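You operate a simulated robot arm through the tools that you are given. There is no shell and no other tool.

The job below is to be done with a simulated two-armed robot. You get a single attempt, and the scene is never put back.

JOB
Clear the lint off long shelf and duct with the two swivel nozzles.
Fine: turn them in, open their valves, run the cleaner till the lint is gone, switch it off.

It is judged by the outcome, as a careful person would: the job done as asked, and still so three seconds after it is handed in. It fails if anything else is knocked over, pushed out of place, dropped, spilled or broken.

ROBOT AND FRAMES
Two 7-joint arms with fingered hands on one trunk that stands fixed in place. Base frame: the origin is at the foot of the trunk, x ahead of it, y to its left, z up. Readings come in cm, rad, newtons and seconds.
The left shoulder is at [6, 17.7, 100], the right one opposite. Payload 4 kg a hand.
The TCP of each hand is the grasp point between the finger pads, 3.7 cm short of the fingertips. In the tool frame z runs along the fingers and y along their closing line. Largest opening 12.4 cm; the body of the gripper starts 4.3 cm behind the TCP. The gripper is a hand of 3 fingers: y runs from the thumb to the fingers, the wrist lies at [-1.5, -10.8, -20.2] in the tool frame, and closing takes about 1.5 s.
Orientation is that of the tool frame in the base frame, as a unit quaternion [x, y, z, w]. With the fingers straight down and the wrist toward the robot, the tool's x, y and z point along [0, 1, 0], [1, 0, 0] and [0, 0, -1] of the base frame.

CONTROLS
- The arms move only by the tool play_rows. It takes "left_increments", "right_increments" or both (then of equal length, played together; a hand with none holds still); each is a list of rows, each a list of 6 numbers: the shift along the tool's x, y, z in cm, then the turn, a rotation vector about the tool's x, y, z in rad. In form: [[tx, ty, tz, rx, ry, rz], ...]. A call has 1 to 20 rows; each row is the pose to reach, as a shift and turn from the pose commanded when the call began, along the tool's axes at that moment. "left_hand" and "right_hand" are, for a hand that has rows, the closure, from 0 (fully open) to 1 (shut), set as the call begins (left out, the last holds). Rows are played at 5 a second. More than 5 cm and 0.15 rad between two rows, or a gripper value outside its range, and nothing of the call is played. Where a pose cannot be reached the arm comes as near as it can. A force on the tool above 90 N (or 10 N above the force at the start of the call, whichever is more), or a blocked arm, ends the call early, and 0.2 s more pass. The fingers move at their own pace (about 7.2 cm/s each) and stop on an object; they squeeze with about 24 N. The grip force told is the motor's: it shows also when the fingers shut on nothing. Time passes only in rows, and 0.2 s behind the last, so rows that repeat a pose let the fingers close. It gives the time, the measured TCP pose, the force on the tool (base axes), the opening and the grip force at its end, in the units of the frame above (readings bear some noise), with the torque about the TCP (base axes, N m) and any sound that the robot's microphone picked up.
- Cameras (640 x 400 px; columns grow to the right, rows downward): "scene" is now at [5.85, -0.18, 168.06]; the picture's right is [-0.08, -1.00, 0.00], its down [-0.43, 0.03, -0.90] and it looks along [0.90, -0.07, -0.43] (base axes); focal length 310 px, centre (320, 200). "left" rides on the left gripper at [-6.4, -7.6, -13.7] in its tool frame; the picture's right is [-0.84, -0.26, 0.48], its down [0.48, -0.76, 0.43] and it looks along [0.26, 0.60, 0.76] (tool axes); focal length 256 px, centre (320, 200). "right" rides on the right gripper at [6.4, -7.6, -13.7] in its tool frame; the picture's right is [-0.84, 0.26, -0.48], its down [-0.48, -0.76, 0.43] and it looks along [-0.26, 0.60, 0.76] (tool axes); focal length 256 px, centre (320, 200). There is no depth. A picture from a camera that has moved, and an enlarged one, comes with that camera's place and axes in the base frame and with its lens. The place of the scene camera against the robot may be out by one fixed shift of up to 1.2 cm in any direction.
- camera(camera): a new picture of that camera. No time passes.
- slide_trunk(by): slides the trunk up (or, below 0, down) by that many cm; the arms and the scene camera ride with it, the base frame stays. It gives what a move gives, with no picture.
- move_fingers(index, middle, thumb_bend, thumb_turn, hand): sets how far each is bent, from 0 (flat) to 1 (curled in); at 0.3 the hand is open as for a grip, at 0.7 the pads meet at the TCP. One left out holds its place. A second passes; each finger stops where it meets its share of the squeeze, and holds until it gets a number again. A gripper value or a shape takes the hand back. It gives what a move gives, with no picture; readings hold the bend of each and the force on the fingers (four entries, about 0 where the hand has none), thumb and palm. thumb_turn goes from beside the hand (0) to across from the fingers (1), as for a grip.
- grasp_type(shape, hand): the hand has 3 fingers and takes this shape, open, in about a second: jaw (thumb against the fingers, like two jaws); tri (thumb and two fingers); tip (a fingertip pinch); poke (one finger out to press); point (the index stretched); flat (the hand flat); cup (the hand cupped); fist (a fist). The gripper value then closes the fingers along that shape, each until it touches; the sizes above hold for jaw. It gives what a move gives, with no picture.
- head_to(pan, tilt): turns the head with the scene camera to pan (to the left, within 1.501 rad either way) and tilt (down, from -0.506 to 1.204), counted from straight ahead of the robot. It gives what a move gives.
- close_up(camera, box): a new picture of the part [left, top, right, bottom] of that camera's present view, enlarged. No time passes.
- finish_job(): hands the job in; it is judged then, once.

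Places have to be worked out from the pictures, the camera data and where the tool is seen. Open the grippers and draw the arms clear of the work before you hand the job in, unless the task says otherwise.

The tools are called after "Emit:" as a command line: name --argument value ..., lists and objects as JSON in quotes. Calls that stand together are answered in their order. play_rows: Moves the arms, as the interface text tells. Its arguments: {"type":"object","properties":{"left_increments":{"type":"array"},"left_hand":{"type":"number"},"right_increments":{"type":"array"},"right_hand":{"type":"number"}},"required":[]} The other tools are called the same way: slide_trunk (by) slides the trunk up or down; grasp_type (shape, hand) gives the hand a shape; move_fingers (index, middle, thumb_bend, thumb_turn, hand) moves the fingers one by one; head_to (pan, tilt) turns the head that bears the scene camera; camera (camera) takes a picture; close_up (camera, box) takes an enlarged picture of a part of a camera's view; finish_job () hands the job in.

At the start:

```text
t: 0.0
left_tcp_pos: [49.78, 15.12, 150.38]
left_tool_rot: [0.707, 0.708, 0.0, 0.0]
left_wrist_force: [-0.6, 1.0, 0.8]
left_ft_torque: [-0.01, 0.0, 0.03]
left_width: 12.36
left_gripper_force: 0.1
left_shape: jaw
left_bend: [0.3, 0.3, 0.3, 0.98]
left_finger forces: [0.0, 0.1, 0.0, 0.0, 0.0, 0.0]
right_tcp_pos: [45.77, -24.74, 155.7]
right_tool_rot: [0.707, 0.707, -0.001, 0.0]
right_wrist_force: [-0.4, 0.0, 0.3]
right_ft_torque: [0.01, -0.03, 0.04]
right_width: 12.37
right_gripper_force: 0.1
right_shape: jaw
right_bend: [0.3, 0.3, 0.3, 0.98]
right_finger forces: [0.1, 0.0, 0.0, 0.0, 0.0, 0.0]
trunk travel left (down, up): [-52.5, 6.5]
head pan, tilt: [-0.08, 0.449]
```

scene: 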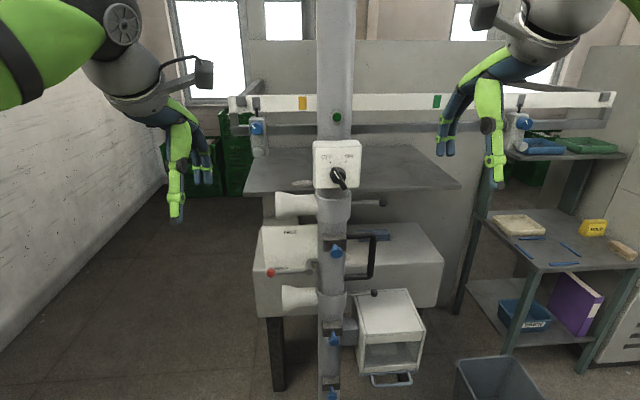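
right: 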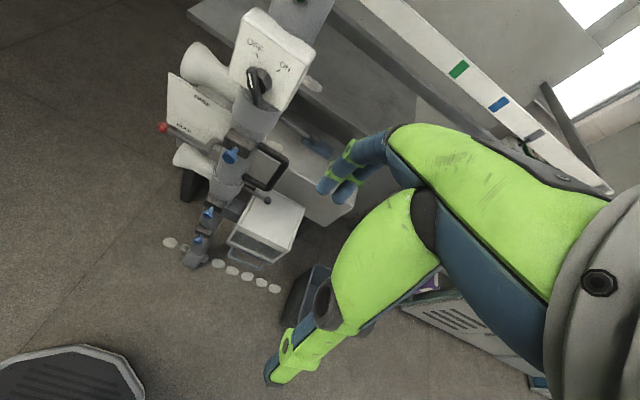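
left: 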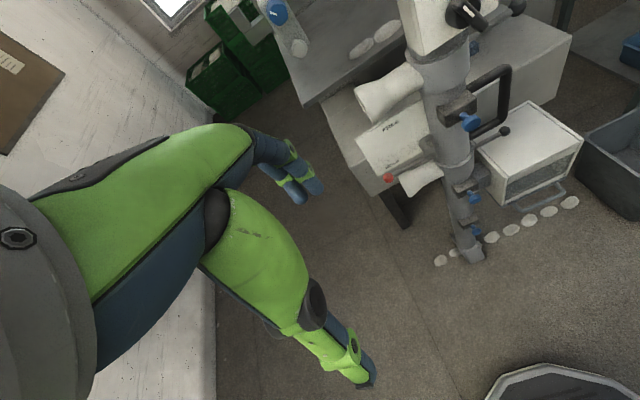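

The scene shows a central pillar with a switch box, two nozzles, blue valves. I'll look closer at the pictures before moving.

Emit:
close_up --camera "scene" --box '[220, 120, 460, 270]'

Emit:
close_up --camera "scene" --box '[220, 250, 460, 400]'

Emit:
close_up --camera "right" --box '[120, 0, 360, 300]'

Emit:
close_up --camera "left" --box '[330, 0, 620, 280]'

Emit:
close_up --camera "scene" --box '[220, 60, 420, 185]'

Emit:
close_up --camera "scene" --box '[440, 60, 640, 185]'

```text
2.67 times, centred on (340, 195) of scene
camera zoom: at [5.85, -0.18, 168.06], right [-0.08, -1.0, 0.0], down [-0.43, 0.03, -0.9], along [0.9, -0.07, -0.43], focal length 825 px, centre (267, 213)
```

zoom: 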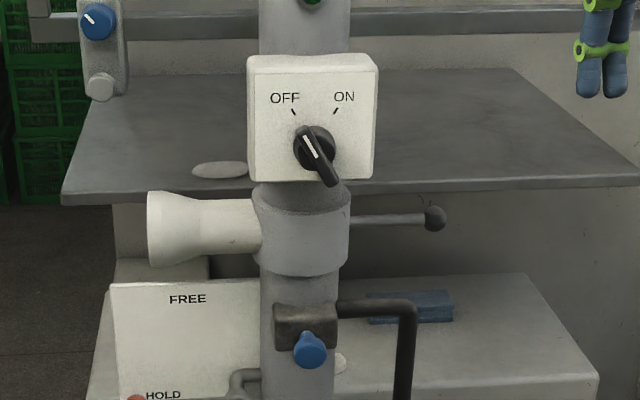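

```text
2.67 times, centred on (340, 325) of scene
camera zoom: at [5.85, -0.18, 168.06], right [-0.08, -1.0, 0.0], down [-0.43, 0.03, -0.9], along [0.9, -0.07, -0.43], focal length 825 px, centre (267, -133)
```

zoom: 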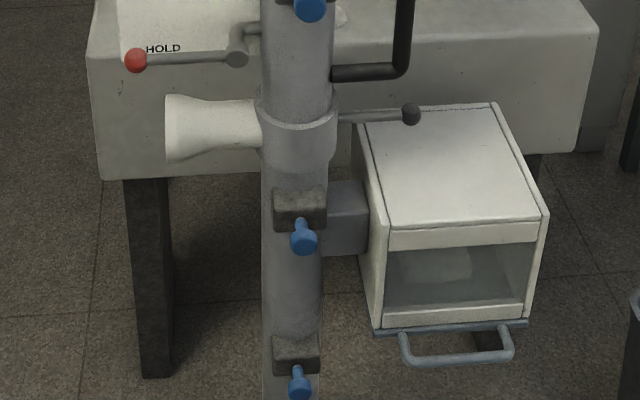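

```text
1.33 times, centred on (240, 150) of right
camera zoom: at [38.26, -18.39, 169.6], right [0.26, -0.84, 0.48], down [-0.76, -0.48, -0.43], along [0.6, -0.26, -0.76], focal length 341 px, centre (427, 267)
```

zoom: 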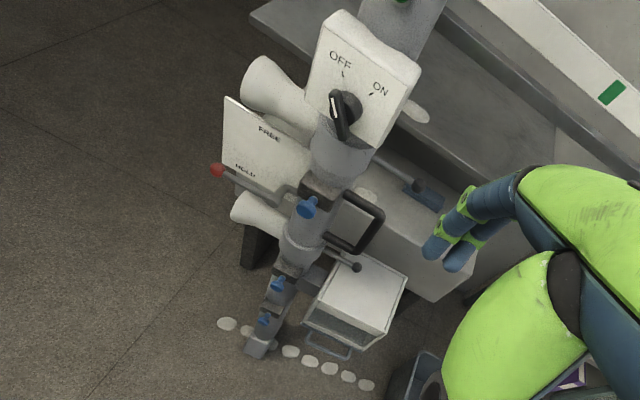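

```text
1.43 times, centred on (475, 140) of left
camera zoom: at [42.23, 8.8, 164.1], right [-0.26, -0.84, -0.48], down [-0.76, 0.48, -0.43], along [0.6, 0.26, -0.76], focal length 366 px, centre (99, 286)
```

zoom: 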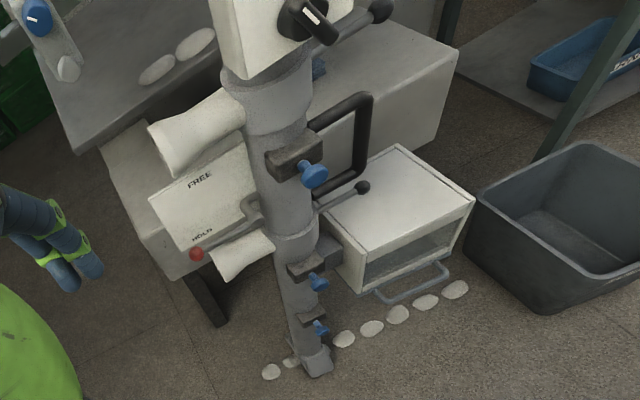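

```text
3.20 times, centred on (320, 122) of scene
camera zoom: at [5.85, -0.18, 168.06], right [-0.08, -1.0, 0.0], down [-0.43, 0.03, -0.9], along [0.9, -0.07, -0.43], focal length 990 px, centre (320, 448)
```

zoom: 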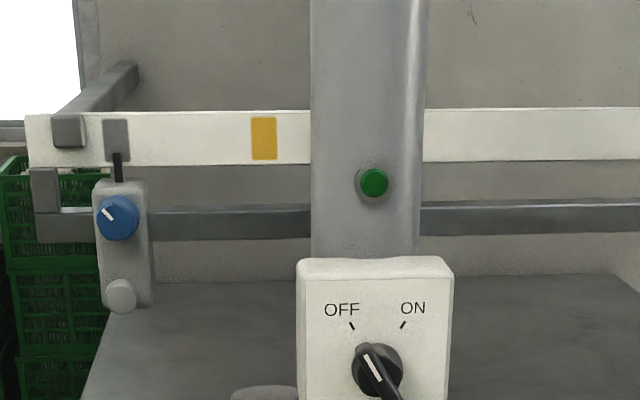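

```text
3.20 times, centred on (540, 122) of scene
camera zoom: at [5.85, -0.18, 168.06], right [-0.08, -1.0, 0.0], down [-0.43, 0.03, -0.9], along [0.9, -0.07, -0.43], focal length 990 px, centre (-384, 448)
```

zoom: 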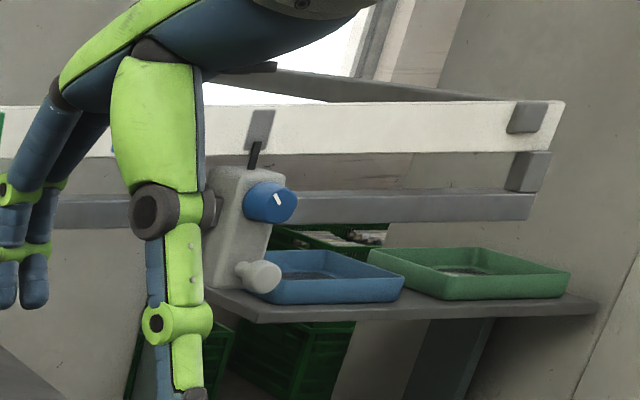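

The pillar carries two horn nozzles with ball-ended levers, blue taps, an OFF/ON switch, a FREE/HOLD lever and a crank; a rail behind carries two sliders. I'll turn the head to see everything, including below and to the sides.

Emit:
head_to --pan -0.08 --tilt 0.9

Emit:
camera --camera "scene"

Emit:
head_to --pan -0.6 --tilt 0.5

Emit:
camera --camera "scene"

Emit:
head_to --pan 0.6 --tilt 0.5

Emit:
camera --camera "scene"

Emit:
head_to --pan 0 --tilt -0.1

Emit:
camera --camera "scene"

```text
t: 0.9
left_tcp_pos: [49.82, 15.0, 150.56]
left_tool_rot: [0.707, 0.707, 0.0, -0.001]
left_wrist_force: [-0.2, -1.1, -0.4]
left_ft_torque: [-0.03, -0.01, 0.01]
left_width: 12.39
left_gripper_force: 0.0
left_shape: jaw
left_bend: [0.3, 0.3, 0.3, 0.98]
left_finger forces: [0.0, 0.1, 0.0, 0.1, 0.1, 0.1]
right_tcp_pos: [45.73, -24.79, 155.77]
right_tool_rot: [0.707, 0.707, -0.001, 0.0]
right_wrist_force: [0.2, 0.7, -0.1]
right_ft_torque: [-0.03, 0.03, 0.0]
right_width: 12.33
right_gripper_force: 0.1
right_shape: jaw
right_bend: [0.3, 0.3, 0.3, 0.98]
right_finger forces: [0.1, 0.1, 0.0, 0.0, 0.0, 0.0]
trunk travel left (down, up): [-52.5, 6.5]
head pan, tilt: [-0.08, 0.901]
```

```text
taken
camera scene: at [4.22, -0.05, 164.23], right [-0.08, -1.0, 0.0], down [-0.78, 0.06, -0.62], along [0.62, -0.05, -0.78], focal length 310 px, centre (320, 200)
```

scene: 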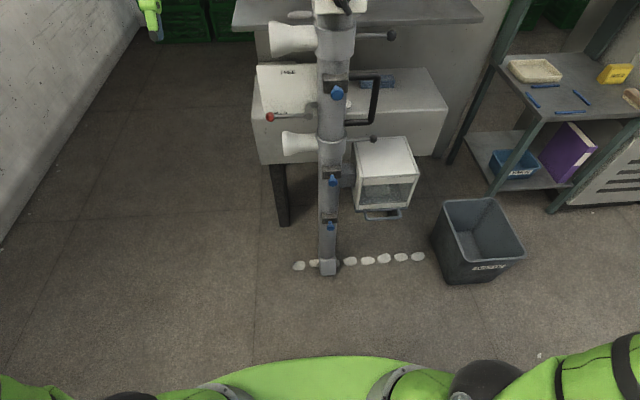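

```text
t: 1.9
left_tcp_pos: [49.71, 15.05, 150.56]
left_tool_rot: [0.707, 0.707, 0.0, 0.0]
left_wrist_force: [-0.5, -0.1, 0.8]
left_ft_torque: [0.03, 0.04, -0.01]
left_width: 12.37
left_gripper_force: 0.0
left_shape: jaw
left_bend: [0.3, 0.3, 0.3, 0.98]
left_finger forces: [0.1, 0.0, 0.1, 0.1, 0.1, 0.1]
right_tcp_pos: [45.8, -24.7, 155.7]
right_tool_rot: [0.707, 0.707, 0.0, 0.0]
right_wrist_force: [-0.7, 0.0, -0.6]
right_ft_torque: [0.0, -0.02, 0.01]
right_width: 12.34
right_gripper_force: 0.1
right_shape: jaw
right_bend: [0.3, 0.3, 0.3, 0.98]
right_finger forces: [0.0, 0.0, 0.0, 0.1, 0.1, 0.0]
trunk travel left (down, up): [-52.5, 6.5]
head pan, tilt: [-0.6, 0.499]
```

```text
taken
camera scene: at [4.2, -4.57, 167.6], right [-0.56, -0.83, 0.0], down [-0.4, 0.27, -0.88], along [0.72, -0.5, -0.48], focal length 310 px, centre (320, 200)
```

scene: 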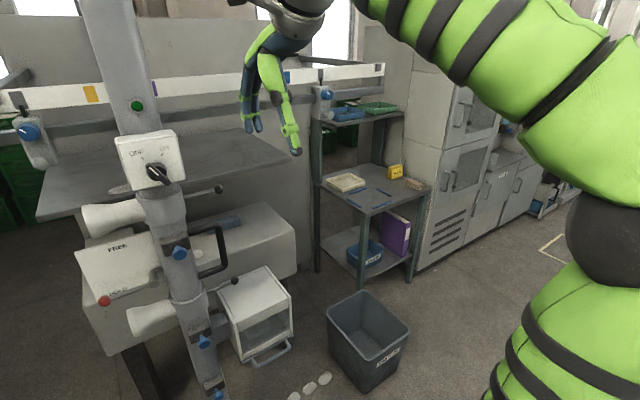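

```text
t: 3.2
left_tcp_pos: [49.7, 15.12, 150.44]
left_tool_rot: [0.708, 0.706, 0.0, 0.0]
left_wrist_force: [-0.1, 0.4, 0.4]
left_ft_torque: [0.02, 0.02, -0.03]
left_width: 12.35
left_gripper_force: 0.0
left_shape: jaw
left_bend: [0.3, 0.3, 0.3, 0.98]
left_finger forces: [0.0, 0.0, 0.1, 0.0, 0.1, 0.1]
right_tcp_pos: [45.73, -24.78, 155.85]
right_tool_rot: [0.707, 0.707, -0.001, 0.0]
right_wrist_force: [0.0, -1.0, 0.4]
right_ft_torque: [0.02, 0.01, 0.01]
right_width: 12.36
right_gripper_force: 0.2
right_shape: jaw
right_bend: [0.3, 0.3, 0.3, 0.98]
right_finger forces: [0.0, 0.0, 0.0, 0.0, 0.0, 0.0]
trunk travel left (down, up): [-52.5, 6.5]
head pan, tilt: [0.6, 0.499]
```

```text
taken
camera scene: at [4.2, 5.69, 167.61], right [0.56, -0.83, 0.0], down [-0.4, -0.27, -0.88], along [0.72, 0.5, -0.48], focal length 310 px, centre (320, 200)
```

scene: 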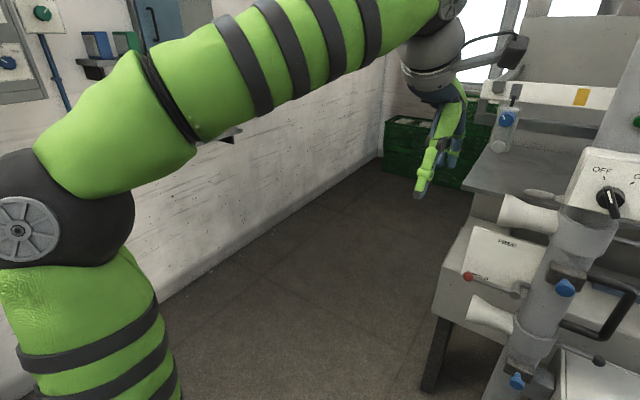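

```text
t: 4.2
left_tcp_pos: [49.75, 15.15, 150.51]
left_tool_rot: [0.707, 0.707, 0.0, 0.0]
left_wrist_force: [-0.1, 0.2, -0.1]
left_ft_torque: [-0.02, 0.0, 0.03]
left_width: 12.36
left_gripper_force: 0.0
left_shape: jaw
left_bend: [0.3, 0.3, 0.3, 0.98]
left_finger forces: [0.1, 0.0, 0.0, 0.0, 0.0, 0.0]
right_tcp_pos: [45.65, -24.65, 155.79]
right_tool_rot: [0.707, 0.707, -0.001, 0.0]
right_wrist_force: [0.3, -0.5, -0.1]
right_ft_torque: [0.06, 0.0, 0.0]
right_width: 12.37
right_gripper_force: 0.0
right_shape: jaw
right_bend: [0.3, 0.3, 0.3, 0.98]
right_finger forces: [0.1, 0.0, 0.1, 0.0, 0.0, 0.0]
trunk travel left (down, up): [-52.5, 6.5]
head pan, tilt: [0.0, -0.099]
```

```text
taken
camera scene: at [5.4, 0.57, 173.09], right [0.0, -1.0, 0.0], down [0.1, 0.0, -1.0], along [1.0, 0.0, 0.1], focal length 310 px, centre (320, 200)
```

scene: 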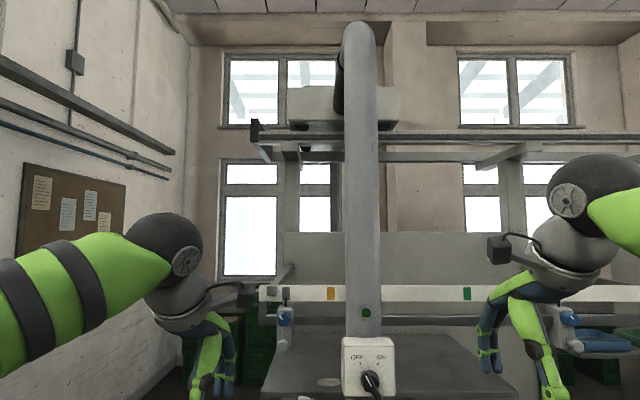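

The column is a fixed pipe about 80 cm ahead with everything mounted on it. I'll point the head at its middle and take strong close-ups of each mechanism.

Emit:
head_to --pan -0.1 --tilt 0.6

Emit:
camera --camera "scene"

Emit:
close_up --camera "scene" --box '[240, 130, 340, 230]'

Emit:
close_up --camera "scene" --box '[280, 60, 380, 160]'

Emit:
close_up --camera "scene" --box '[300, 150, 420, 250]'

Emit:
close_up --camera "scene" --box '[290, 240, 410, 340]'

Emit:
close_up --camera "left" --box '[340, 60, 520, 200]'

Emit:
close_up --camera "left" --box '[420, 140, 600, 280]'

Emit:
close_up --camera "right" --box '[140, 110, 320, 250]'

```text
t: 5.3
left_tcp_pos: [49.7, 15.09, 150.5]
left_tool_rot: [0.707, 0.707, -0.001, 0.0]
left_wrist_force: [-0.2, -0.5, -1.0]
left_ft_torque: [-0.01, 0.02, 0.02]
left_width: 12.37
left_gripper_force: 0.0
left_shape: jaw
left_bend: [0.3, 0.3, 0.3, 0.98]
left_finger forces: [0.0, 0.1, 0.1, 0.0, 0.0, 0.1]
right_tcp_pos: [45.61, -24.74, 155.83]
right_tool_rot: [0.707, 0.707, 0.0, 0.0]
right_wrist_force: [0.0, -0.7, 0.3]
right_ft_torque: [-0.03, 0.03, 0.01]
right_width: 12.35
right_gripper_force: 0.0
right_shape: jaw
right_bend: [0.3, 0.3, 0.3, 0.98]
right_finger forces: [0.0, 0.1, 0.1, 0.1, 0.1, 0.0]
trunk travel left (down, up): [-52.5, 6.5]
head pan, tilt: [-0.099, 0.6]
```

```text
taken
camera scene: at [5.49, -0.32, 166.7], right [-0.1, -1.0, 0.0], down [-0.56, 0.06, -0.83], along [0.82, -0.08, -0.56], focal length 310 px, centre (320, 200)
```

scene: 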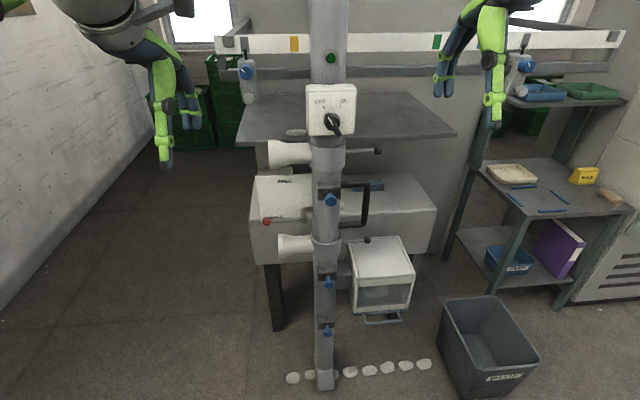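

```text
4.00 times, centred on (290, 180) of scene
camera zoom: at [5.49, -0.32, 166.7], right [-0.1, -1.0, 0.0], down [-0.56, 0.06, -0.83], along [0.82, -0.08, -0.56], focal length 1238 px, centre (440, 280)
```

zoom: 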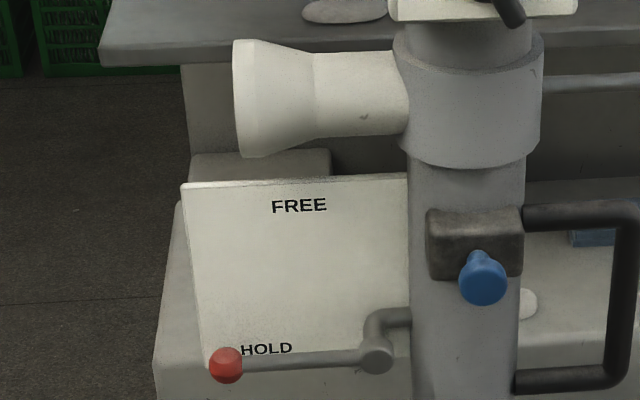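

```text
4.00 times, centred on (330, 110) of scene
camera zoom: at [5.49, -0.32, 166.7], right [-0.1, -1.0, 0.0], down [-0.56, 0.06, -0.83], along [0.82, -0.08, -0.56], focal length 1238 px, centre (280, 560)
```

zoom: 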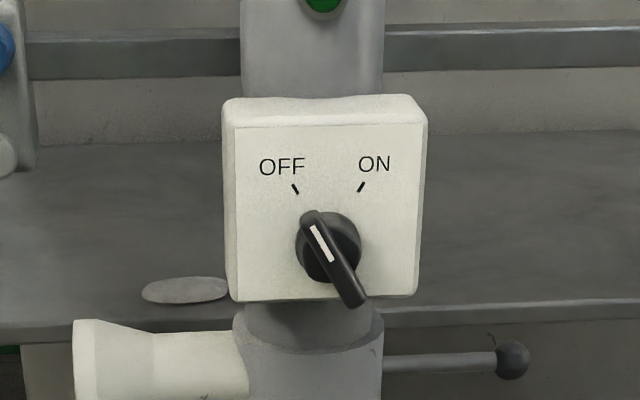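

```text
4.00 times, centred on (360, 200) of scene
camera zoom: at [5.49, -0.32, 166.7], right [-0.1, -1.0, 0.0], down [-0.56, 0.06, -0.83], along [0.82, -0.08, -0.56], focal length 1238 px, centre (160, 200)
```

zoom: 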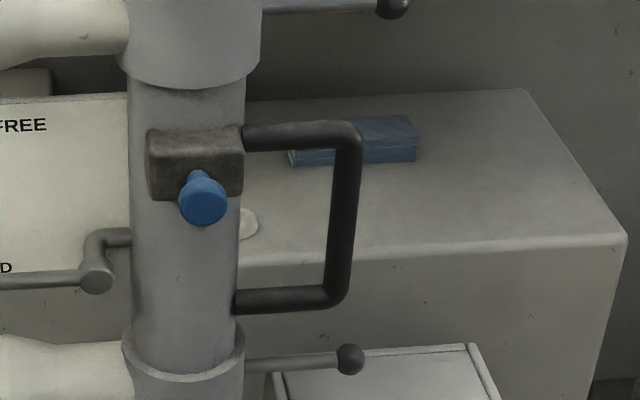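

```text
4.00 times, centred on (350, 290) of scene
camera zoom: at [5.49, -0.32, 166.7], right [-0.1, -1.0, 0.0], down [-0.56, 0.06, -0.83], along [0.82, -0.08, -0.56], focal length 1238 px, centre (200, -160)
```

zoom: 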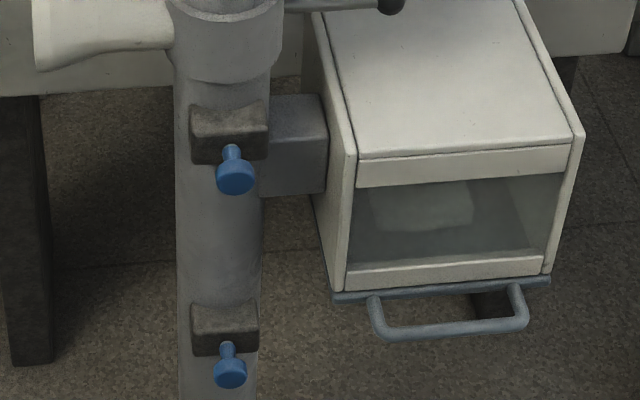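

```text
2.86 times, centred on (430, 130) of left
camera zoom: at [42.23, 8.8, 164.1], right [-0.26, -0.84, -0.48], down [-0.76, 0.48, -0.43], along [0.6, 0.26, -0.76], focal length 731 px, centre (6, 400)
```

zoom: 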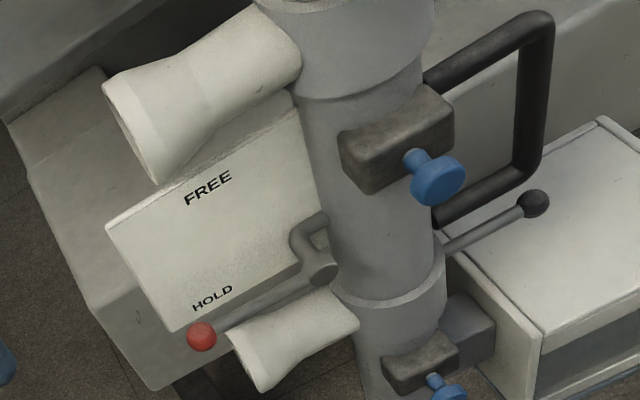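

```text
2.86 times, centred on (510, 210) of left
camera zoom: at [42.23, 8.8, 164.1], right [-0.26, -0.84, -0.48], down [-0.76, 0.48, -0.43], along [0.6, 0.26, -0.76], focal length 731 px, centre (-223, 171)
```

zoom: 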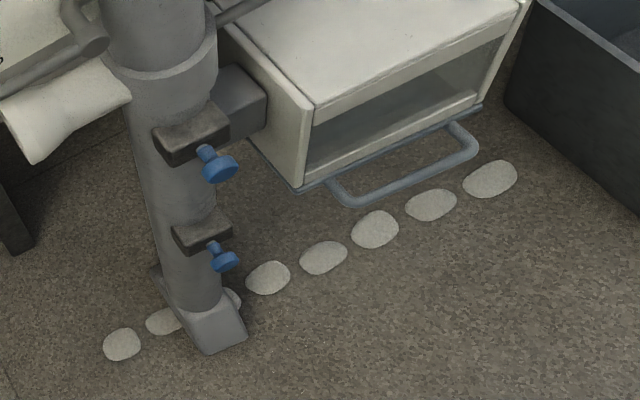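

```text
2.86 times, centred on (230, 180) of right
camera zoom: at [38.26, -18.38, 169.59], right [0.26, -0.84, 0.48], down [-0.76, -0.48, -0.43], along [0.6, -0.26, -0.76], focal length 731 px, centre (577, 257)
```

zoom: 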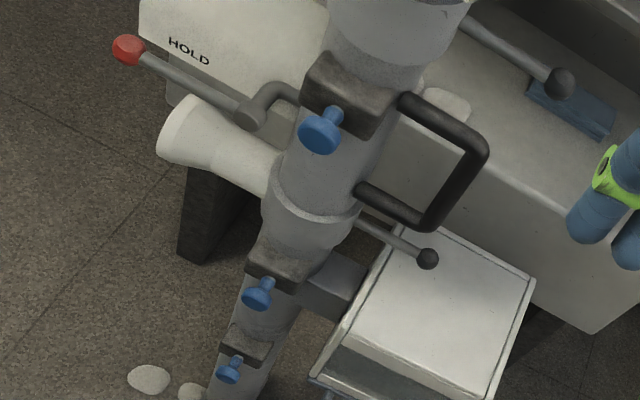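

Triangulating from the hand cameras: pipe axis about (88, -11), valve knobs at about (77.8,-11,116) and (77.9,-11,81), HOLD ball (83,8.4,105.5), lever balls near (88,-26,128) and (88,-26.6,91). I'll swing both hands out to the sides to get side views of shelf, duct and lint.

Emit:
play_rows --left_increments '[[2.5, 1.0, 0.6, 0, 0, 0.131], [5, 2, 1.2, 0, 0, 0.262], [7.5, 3, 1.8, 0, 0, 0.393], [10, 4, 2.4, 0, 0, 0.524], [12.5, 5, 3, 0, 0, 0.655], [15, 6, 3.6, 0, 0, 0.785], [17.5, 7, 4.2, 0, 0, 0.916], [20, 8, 4.8, 0, 0, 1.047], [22.5, 9, 5.4, 0, 0, 1.178], [25, 10, 6, 0, 0, 1.309], [27.5, 11, 6.6, 0, 0, 1.44], [30, 12, 7.2, 0, 0, 1.571]]' --right_increments '[[-2.2, 1.0, 0.8, 0, 0, -0.131], [-4.4, 2, 1.6, 0, 0, -0.262], [-6.6, 3, 2.4, 0, 0, -0.393], [-8.8, 4, 3.2, 0, 0, -0.524], [-11, 5, 4, 0, 0, -0.655], [-13.2, 6, 4.8, 0, 0, -0.785], [-15.4, 7, 5.6, 0, 0, -0.916], [-17.6, 8, 6.4, 0, 0, -1.047], [-19.8, 9, 7.2, 0, 0, -1.178], [-22, 10, 8, 0, 0, -1.309], [-24.2, 11, 8.8, 0, 0, -1.44], [-26.4, 12, 9.6, 0, 0, -1.571]]'

Emit:
camera --camera "left"

Emit:
camera --camera "right"

Emit:
camera --camera "scene"

```text
t: 7.9
left_tcp_pos: [58.62, 42.28, 141.74]
left_tool_rot: [0.999, 0.048, 0.001, 0.0]
left_wrist_force: [0.7, -0.4, -1.0]
left_ft_torque: [0.0, 0.07, 0.0]
left_width: 12.39
left_gripper_force: 0.1
left_shape: jaw
left_bend: [0.3, 0.3, 0.3, 0.98]
left_finger forces: [0.0, 0.0, 0.0, 0.1, 0.1, 0.1]
left hand out of reach, approached as far as the arm can: row 11, 12
right_tcp_pos: [50.7, -45.25, 140.81]
right_tool_rot: [0.04, 0.999, -0.025, -0.014]
right_wrist_force: [0.9, -0.4, -0.6]
right_ft_torque: [0.01, 0.03, 0.02]
right_width: 12.4
right_gripper_force: 0.1
right_shape: jaw
right_bend: [0.3, 0.3, 0.3, 0.98]
right_finger forces: [0.1, 0.1, 0.1, 0.1, 0.1, 0.0]
right hand out of reach, approached as far as the arm can: row 10, 11, 12
trunk travel left (down, up): [-52.5, 6.5]
head pan, tilt: [-0.099, 0.6]
```

```text
taken
camera left: at [51.58, 49.17, 155.38], right [-0.86, 0.17, -0.48], down [0.41, 0.8, -0.43], along [0.31, -0.57, -0.76], focal length 256 px, centre (320, 200)
```

left: 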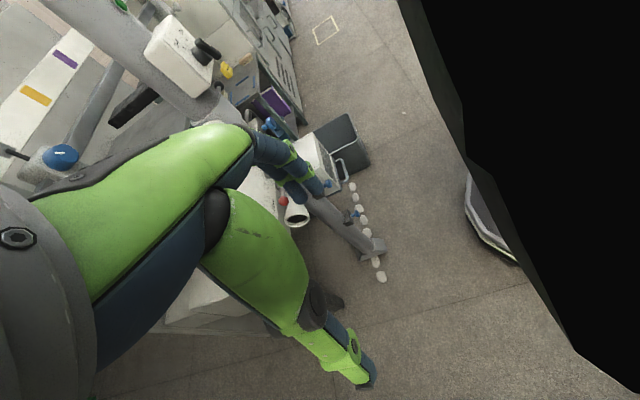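

```text
taken
camera right: at [44.2, -51.58, 155.13], right [0.87, 0.21, 0.45], down [0.41, -0.82, -0.41], along [0.28, 0.54, -0.8], focal length 256 px, centre (320, 200)
```

right: 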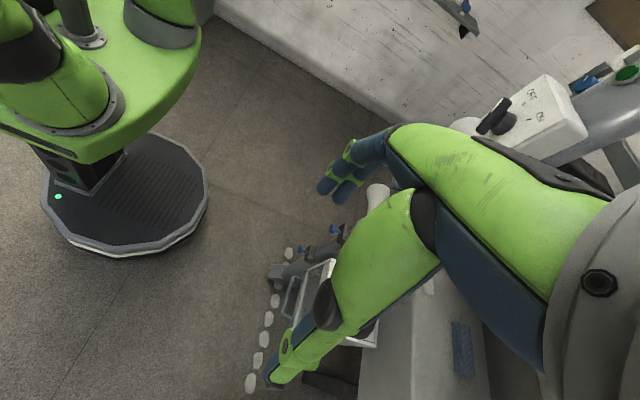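

```text
taken
camera scene: at [5.6, -0.34, 166.7], right [-0.1, -1.0, 0.0], down [-0.56, 0.06, -0.82], along [0.82, -0.08, -0.57], focal length 310 px, centre (320, 200)
```

scene: 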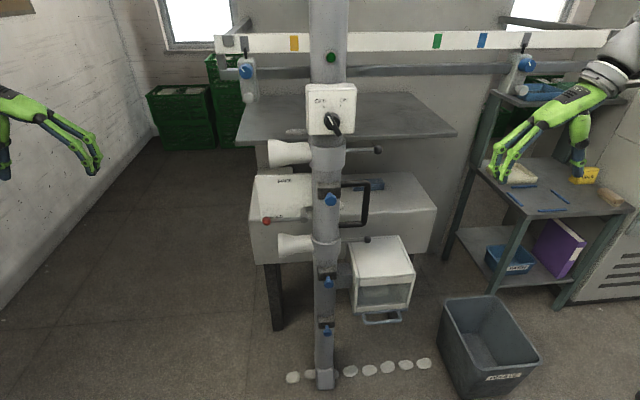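

Both arms reach their limit that high; I'll drop them a bit, bring them in, and pitch the cameras up for a side view of the column against shelf and duct.

Emit:
play_rows --left_increments '[[0, 1.2, 2.4, -0.12, 0, 0], [0, 2.4, 4.8, -0.24, 0, 0], [0, 3.6, 7.2, -0.36, 0, 0], [0, 4.8, 9.6, -0.48, 0, 0], [0, 6, 12, -0.6, 0, 0]]' --right_increments '[[0, 1.2, 2.4, -0.12, 0, 0], [0, 2.4, 4.8, -0.24, 0, 0], [0, 3.6, 7.2, -0.36, 0, 0], [0, 4.8, 9.6, -0.48, 0, 0], [0, 6, 12, -0.6, 0, 0]]'

Emit:
camera --camera "left"

Emit:
camera --camera "right"

```text
t: 9.1
left_tcp_pos: [59.43, 36.37, 130.05]
left_tool_rot: [0.954, 0.047, 0.016, 0.296]
left_wrist_force: [-0.1, 0.1, 0.3]
left_ft_torque: [0.0, 0.04, 0.02]
left_width: 12.38
left_gripper_force: 0.0
left_shape: jaw
left_bend: [0.3, 0.3, 0.3, 0.98]
left_finger forces: [0.1, 0.0, 0.1, 0.0, 0.0, 0.1]
right_tcp_pos: [50.68, -39.5, 128.31]
right_tool_rot: [0.044, 0.961, 0.272, -0.002]
right_wrist_force: [0.6, -0.4, -0.3]
right_ft_torque: [0.0, -0.01, -0.01]
right_width: 12.38
right_gripper_force: 0.1
right_shape: jaw
right_bend: [0.3, 0.3, 0.3, 0.98]
right_finger forces: [0.0, 0.0, 0.1, 0.0, 0.0, 0.0]
trunk travel left (down, up): [-52.5, 6.5]
head pan, tilt: [-0.099, 0.6]
```

```text
taken
camera left: at [51.64, 49.75, 136.98], right [-0.83, -0.14, -0.54], down [0.44, 0.43, -0.79], along [0.35, -0.89, -0.29], focal length 256 px, centre (320, 200)
```

left: 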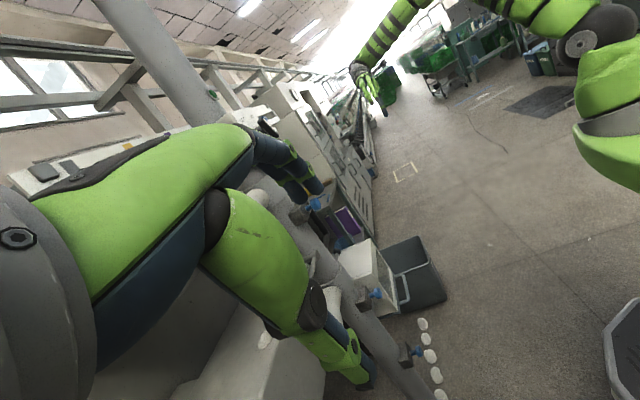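

```text
taken
camera right: at [43.55, -52.52, 136.37], right [0.85, -0.11, 0.52], down [0.43, -0.46, -0.78], along [0.32, 0.88, -0.34], focal length 256 px, centre (320, 200)
```

right: 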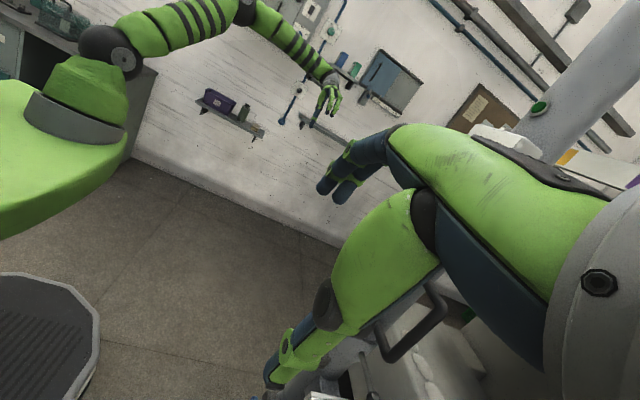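

The hand hides the target at this yaw. I'll yaw the left hand back about 45° so the column and shelf fall into the clear right half of its picture.

Emit:
play_rows --left_increments '[[0.5, 0, 0, 0, 0.075, -0.11], [1, 0, 0, 0, 0.15, -0.22], [1.5, 0, 0, 0, 0.226, -0.33], [2, 0, 0, 0, 0.3, -0.44], [2.5, 0, 0, 0, 0.377, -0.55], [3, 0, 0, 0, 0.452, -0.66]]' --right_increments '[[0, 0, 0, 0, -0.075, 0.11], [0, 0, 0, 0, -0.15, 0.22], [0, 0, 0, 0, -0.226, 0.33], [0, 0, 0, 0, -0.3, 0.44], [0, 0, 0, 0, -0.377, 0.55], [0, 0, 0, 0, -0.452, 0.66]]'

Emit:
camera --camera "left"

Emit:
camera --camera "right"

```text
t: 10.5
left_tcp_pos: [62.4, 36.68, 129.93]
left_tool_rot: [0.86, 0.416, 0.129, 0.266]
left_wrist_force: [0.1, 0.3, -1.4]
left_ft_torque: [-0.01, 0.01, -0.04]
left_width: 12.43
left_gripper_force: 0.1
left_shape: jaw
left_bend: [0.3, 0.3, 0.3, 0.98]
left_finger forces: [0.0, 0.0, 0.0, 0.2, 0.1, 0.0]
right_tcp_pos: [50.8, -39.54, 128.65]
right_tool_rot: [0.41, 0.871, 0.241, 0.124]
right_wrist_force: [-0.9, 0.2, 0.4]
right_ft_torque: [0.01, -0.04, -0.03]
right_width: 12.38
right_gripper_force: 0.0
right_shape: jaw
right_bend: [0.3, 0.3, 0.3, 0.98]
right_finger forces: [0.0, 0.1, 0.1, 0.1, 0.0, 0.1]
trunk travel left (down, up): [-52.5, 6.5]
head pan, tilt: [-0.099, 0.6]
```

```text
taken
camera left: at [47.51, 40.3, 136.92], right [-0.47, -0.69, -0.54], down [0.0, 0.62, -0.79], along [0.88, -0.37, -0.29], focal length 256 px, centre (320, 200)
```

left: 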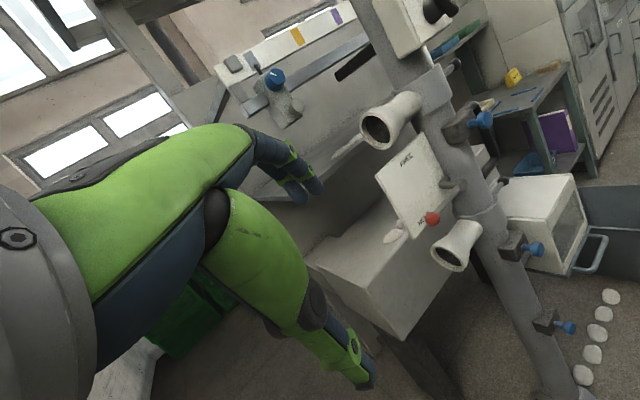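

```text
taken
camera right: at [36.23, -43.13, 136.31], right [0.5, -0.66, 0.56], down [-0.01, -0.65, -0.76], along [0.87, 0.37, -0.33], focal length 256 px, centre (320, 200)
```

right: 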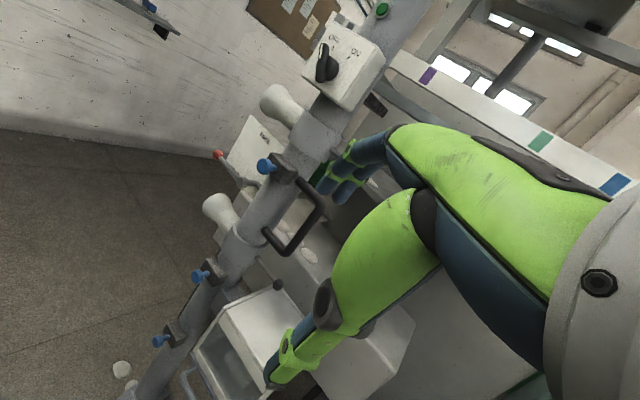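

Now the nozzle and shelf are visible from the side. I'll enlarge the key areas.

Emit:
close_up --camera "left" --box '[310, 60, 490, 180]'

Emit:
close_up --camera "left" --box '[350, 130, 560, 280]'

Emit:
close_up --camera "left" --box '[210, 0, 390, 130]'

Emit:
close_up --camera "right" --box '[190, 10, 400, 150]'

Emit:
close_up --camera "right" --box '[140, 140, 400, 320]'

```text
3.33 times, centred on (400, 120) of left
camera zoom: at [47.51, 40.3, 136.92], right [-0.47, -0.69, -0.54], down [0.0, 0.62, -0.79], along [0.88, -0.37, -0.29], focal length 853 px, centre (53, 467)
```

zoom: 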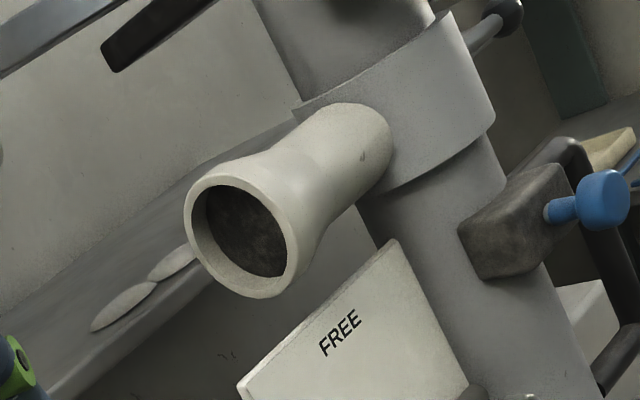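

```text
2.67 times, centred on (455, 205) of left
camera zoom: at [47.51, 40.3, 136.92], right [-0.47, -0.69, -0.54], down [0.0, 0.62, -0.79], along [0.88, -0.37, -0.29], focal length 683 px, centre (-40, 187)
```

zoom: 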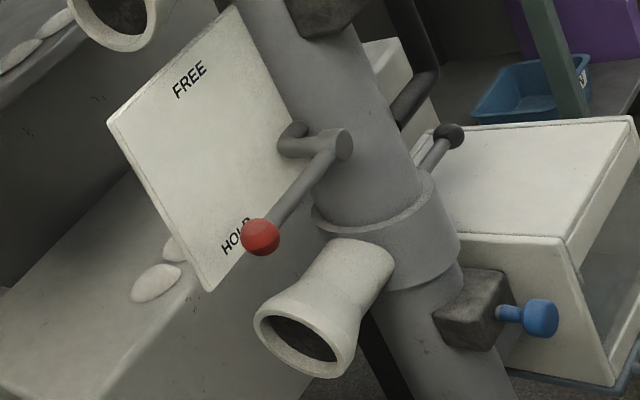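

```text
3.08 times, centred on (300, 65) of left
camera zoom: at [47.51, 40.3, 136.92], right [-0.47, -0.69, -0.54], down [0.0, 0.62, -0.79], along [0.88, -0.37, -0.29], focal length 788 px, centre (382, 615)
```

zoom: 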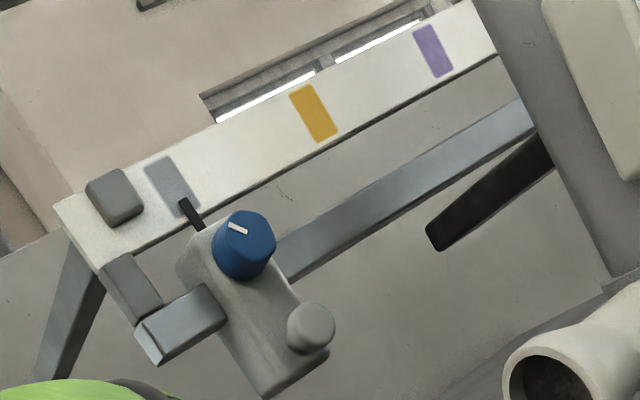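

```text
2.86 times, centred on (295, 80) of right
camera zoom: at [36.23, -43.13, 136.31], right [0.5, -0.66, 0.56], down [-0.01, -0.65, -0.76], along [0.87, 0.37, -0.33], focal length 731 px, centre (391, 543)
```

zoom: 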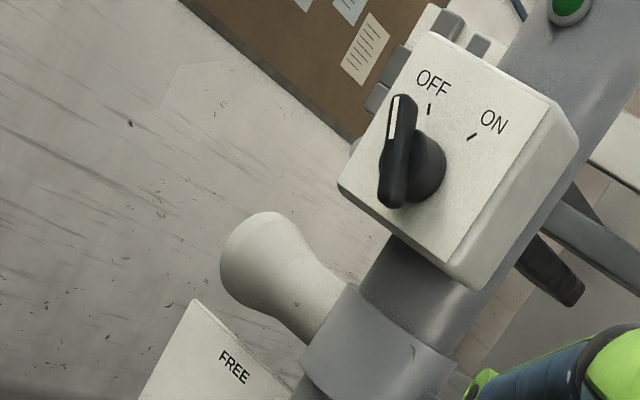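

```text
2.22 times, centred on (270, 230) of right
camera zoom: at [36.23, -43.13, 136.31], right [0.5, -0.66, 0.56], down [-0.01, -0.65, -0.76], along [0.87, 0.37, -0.33], focal length 569 px, centre (431, 133)
```

zoom: 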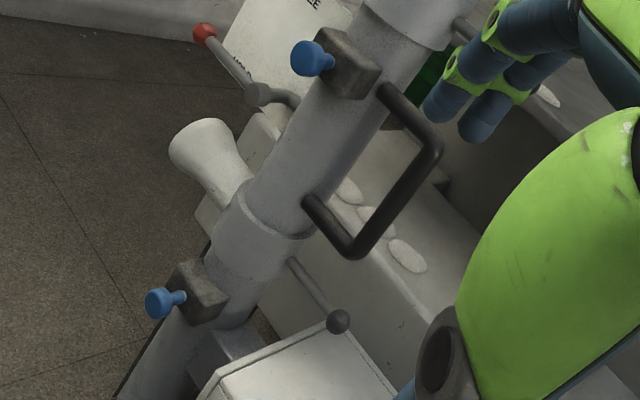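

Lint lies on the shelf (about x 110, y -1…-20) and on the duct, both centred on the column, so the travel brake can stay on HOLD. I need the duct's front edge versus the lower nozzle's sweep, so more close-ups.

Emit:
close_up --camera "left" --box '[300, 180, 480, 350]'

Emit:
close_up --camera "right" --box '[240, 190, 420, 320]'

Emit:
close_up --camera "scene" --box '[240, 160, 440, 280]'

Emit:
close_up --camera "scene" --box '[230, 90, 470, 160]'

```text
2.35 times, centred on (390, 265) of left
camera zoom: at [47.51, 40.3, 136.92], right [-0.47, -0.69, -0.54], down [0.0, 0.62, -0.79], along [0.88, -0.37, -0.29], focal length 602 px, centre (155, 47)
```

zoom: 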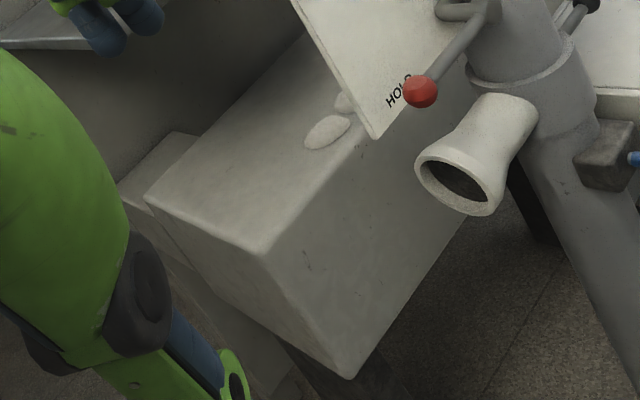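

```text
3.08 times, centred on (330, 255) of right
camera zoom: at [36.23, -43.13, 136.31], right [0.5, -0.66, 0.56], down [-0.01, -0.65, -0.76], along [0.87, 0.37, -0.33], focal length 788 px, centre (289, 31)
```

zoom: 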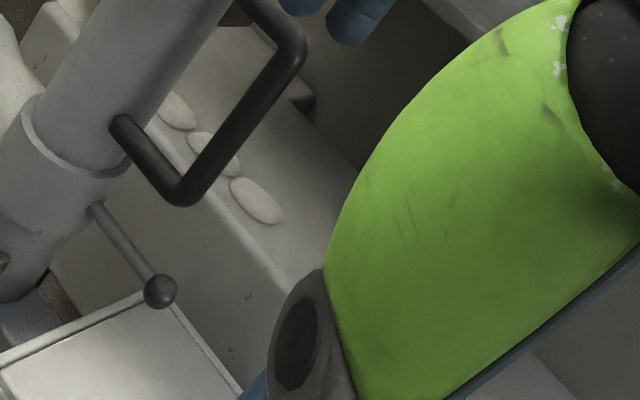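

```text
3.20 times, centred on (340, 220) of scene
camera zoom: at [5.4, -0.32, 166.7], right [-0.1, -1.0, 0.0], down [-0.56, 0.06, -0.83], along [0.82, -0.08, -0.56], focal length 990 px, centre (256, 136)
```

zoom: 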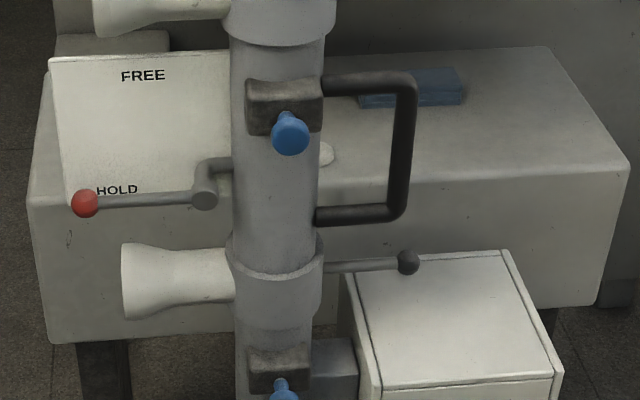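

```text
2.67 times, centred on (350, 125) of scene
camera zoom: at [5.4, -0.32, 166.7], right [-0.1, -1.0, 0.0], down [-0.56, 0.06, -0.83], along [0.82, -0.08, -0.56], focal length 825 px, centre (240, 400)
```

zoom: 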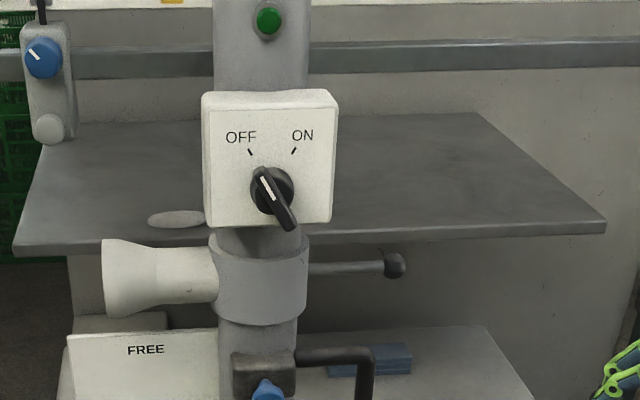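

Duct front edge comes out at x≈107, z≈88 and shelf edge at x≈104, z≈123, so both nozzles (mouth reach ≈15 cm) can swing in to +x without hitting. I'll bring the right hand to point left/forward horizontally at the height of the upper lever, to hook its ball from outside; the left hand backs off.

Emit:
play_rows --right_increments '[[-1.05, 1.09, 0.69, -0.043, 0.086, 0.1035], [-2.11, 2.18, 1.38, -0.086, 0.172, 0.207], [-3.16, 3.27, 2.07, -0.129, 0.257, 0.311], [-4.22, 4.36, 2.76, -0.171, 0.343, 0.414], [-5.27, 5.45, 3.45, -0.214, 0.429, 0.518], [-6.33, 6.54, 4.14, -0.257, 0.515, 0.621], [-7.38, 7.63, 4.83, -0.3, 0.6, 0.725], [-8.44, 8.72, 5.52, -0.343, 0.686, 0.828], [-9.5, 9.81, 6.21, -0.386, 0.772, 0.932], [-10.55, 10.9, 6.9, -0.428, 0.858, 1.035], [-11.6, 12, 7.6, -0.471, 0.943, 1.139], [-12.66, 13.08, 8.28, -0.514, 1.029, 1.242]]'

Emit:
camera --camera "scene"

Emit:
camera --camera "right"

Emit:
camera --camera "left"

```text
t: 13.1
left_tcp_pos: [62.51, 36.51, 129.92]
left_tool_rot: [0.861, 0.415, 0.129, 0.265]
left_wrist_force: [0.1, -0.4, 0.3]
left_ft_torque: [0.0, -0.02, 0.04]
left_width: 12.39
left_gripper_force: 0.1
left_shape: jaw
left_bend: [0.3, 0.3, 0.3, 0.98]
left_finger forces: [0.0, 0.0, 0.1, 0.0, 0.0, 0.0]
right_tcp_pos: [70.69, -39.22, 128.42]
right_tool_rot: [0.612, 0.354, 0.611, -0.355]
right_wrist_force: [-0.3, -0.4, -0.2]
right_ft_torque: [0.02, -0.01, 0.0]
right_width: 12.41
right_gripper_force: 0.1
right_shape: jaw
right_bend: [0.3, 0.3, 0.3, 0.98]
right_finger forces: [0.0, 0.0, 0.1, 0.0, 0.0, 0.1]
trunk travel left (down, up): [-52.5, 6.5]
head pan, tilt: [-0.099, 0.6]
```

```text
taken
camera scene: at [5.53, -0.31, 166.7], right [-0.1, -0.99, 0.0], down [-0.56, 0.06, -0.82], along [0.82, -0.08, -0.57], focal length 310 px, centre (320, 200)
```

scene: 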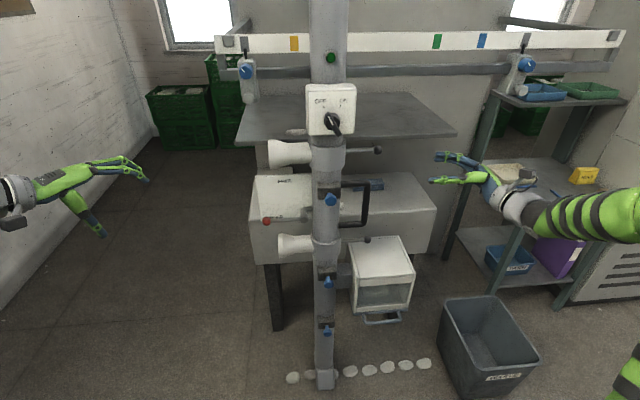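

```text
taken
camera right: at [57.5, -47.39, 135.0], right [-0.02, -0.55, -0.84], down [-0.44, 0.76, -0.48], along [0.9, 0.36, -0.26], focal length 256 px, centre (320, 200)
```

right: 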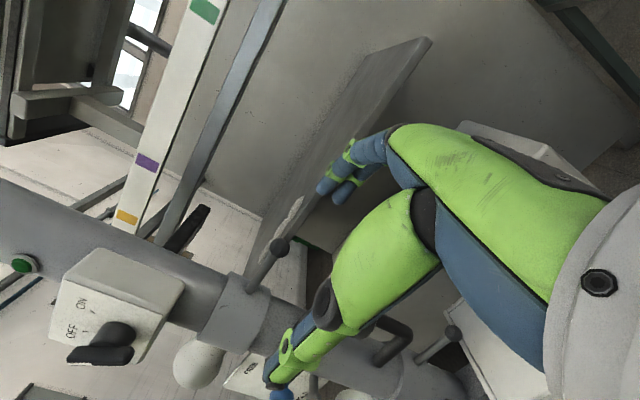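

```text
taken
camera left: at [47.63, 40.31, 136.87], right [-0.47, -0.69, -0.54], down [0.0, 0.62, -0.79], along [0.88, -0.37, -0.29], focal length 256 px, centre (320, 200)
```

left: 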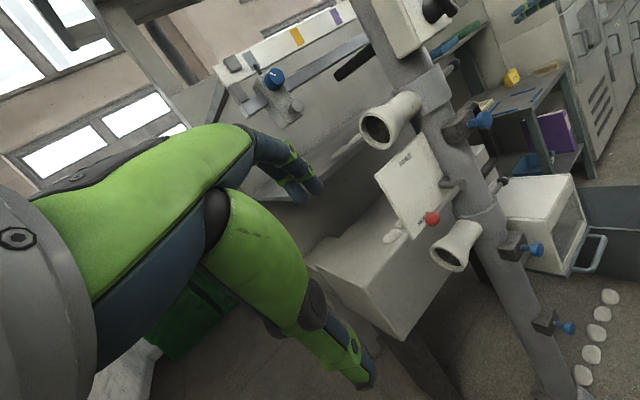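

Ball seen at about (87.6, -26.3, 127.3), in line with expectations. I'll centre the open jaw on it laterally and stop short to check.

Emit:
play_rows --right_increments '[[-0.3, 2.7, 0, 0, 0, 0], [-0.7, 5.4, 0, 0, 0, 0], [-1.1, 8.2, 0, 0, 0, 0], [-1.1, 8.2, 3, 0, 0, 0], [-1.1, 8.2, 6, 0, 0, 0], [-1.1, 8.2, 9.6, 0, 0, 0]]'

Emit:
camera --camera "right"

Emit:
close_up --camera "scene" --box '[300, 80, 480, 220]'

Emit:
close_up --camera "left" --box '[340, 20, 520, 160]'

```text
t: 14.5
left_tcp_pos: [62.42, 36.54, 129.97]
left_tool_rot: [0.86, 0.414, 0.128, 0.267]
left_wrist_force: [0.1, 0.6, 0.9]
left_ft_torque: [0.01, 0.0, -0.05]
left_width: 12.39
left_gripper_force: 0.1
left_shape: jaw
left_bend: [0.3, 0.3, 0.3, 0.98]
left_finger forces: [0.0, 0.0, 0.1, 0.0, 0.0, 0.0]
right_tcp_pos: [82.79, -35.31, 127.53]
right_tool_rot: [0.613, 0.354, 0.611, -0.355]
right_wrist_force: [0.1, 0.0, 0.0]
right_ft_torque: [-0.03, 0.02, -0.02]
right_width: 12.38
right_gripper_force: 0.0
right_shape: jaw
right_bend: [0.3, 0.3, 0.3, 0.98]
right_finger forces: [0.1, 0.0, 0.1, 0.0, 0.0, 0.1]
trunk travel left (down, up): [-52.5, 6.5]
head pan, tilt: [-0.099, 0.6]
```

```text
taken
camera right: at [69.51, -43.28, 134.01], right [-0.02, -0.55, -0.84], down [-0.44, 0.75, -0.48], along [0.9, 0.36, -0.26], focal length 256 px, centre (320, 200)
```

right: 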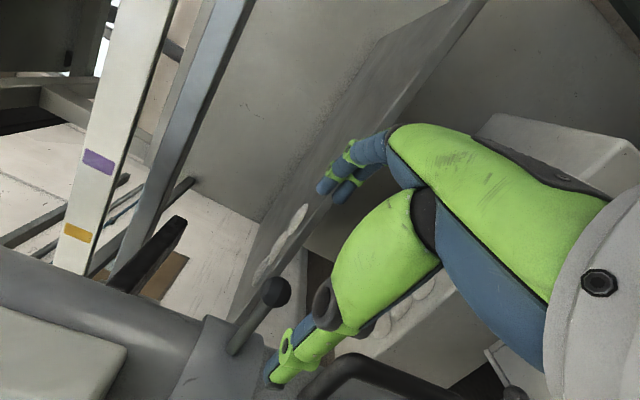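

```text
2.86 times, centred on (390, 150) of scene
camera zoom: at [5.53, -0.24, 166.7], right [-0.1, -0.99, 0.0], down [-0.56, 0.06, -0.82], along [0.82, -0.08, -0.57], focal length 884 px, centre (120, 343)
```

zoom: 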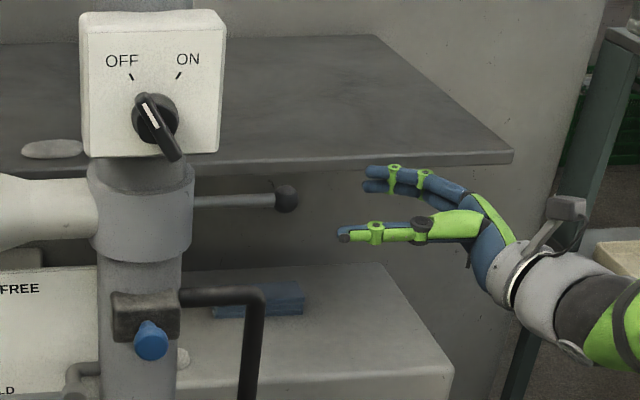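

```text
2.86 times, centred on (430, 90) of left
camera zoom: at [47.63, 40.37, 136.85], right [-0.47, -0.69, -0.54], down [0.0, 0.62, -0.79], along [0.88, -0.37, -0.29], focal length 731 px, centre (6, 514)
```

zoom: 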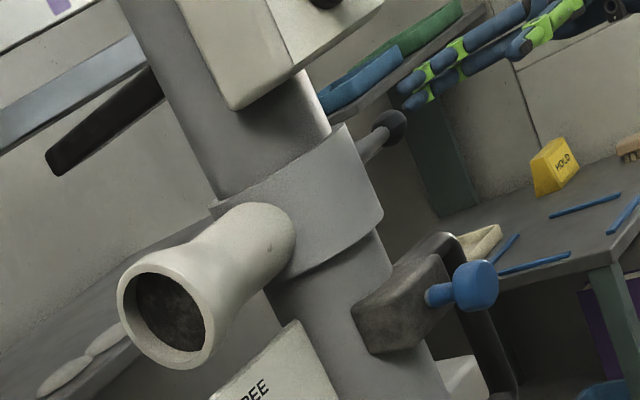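

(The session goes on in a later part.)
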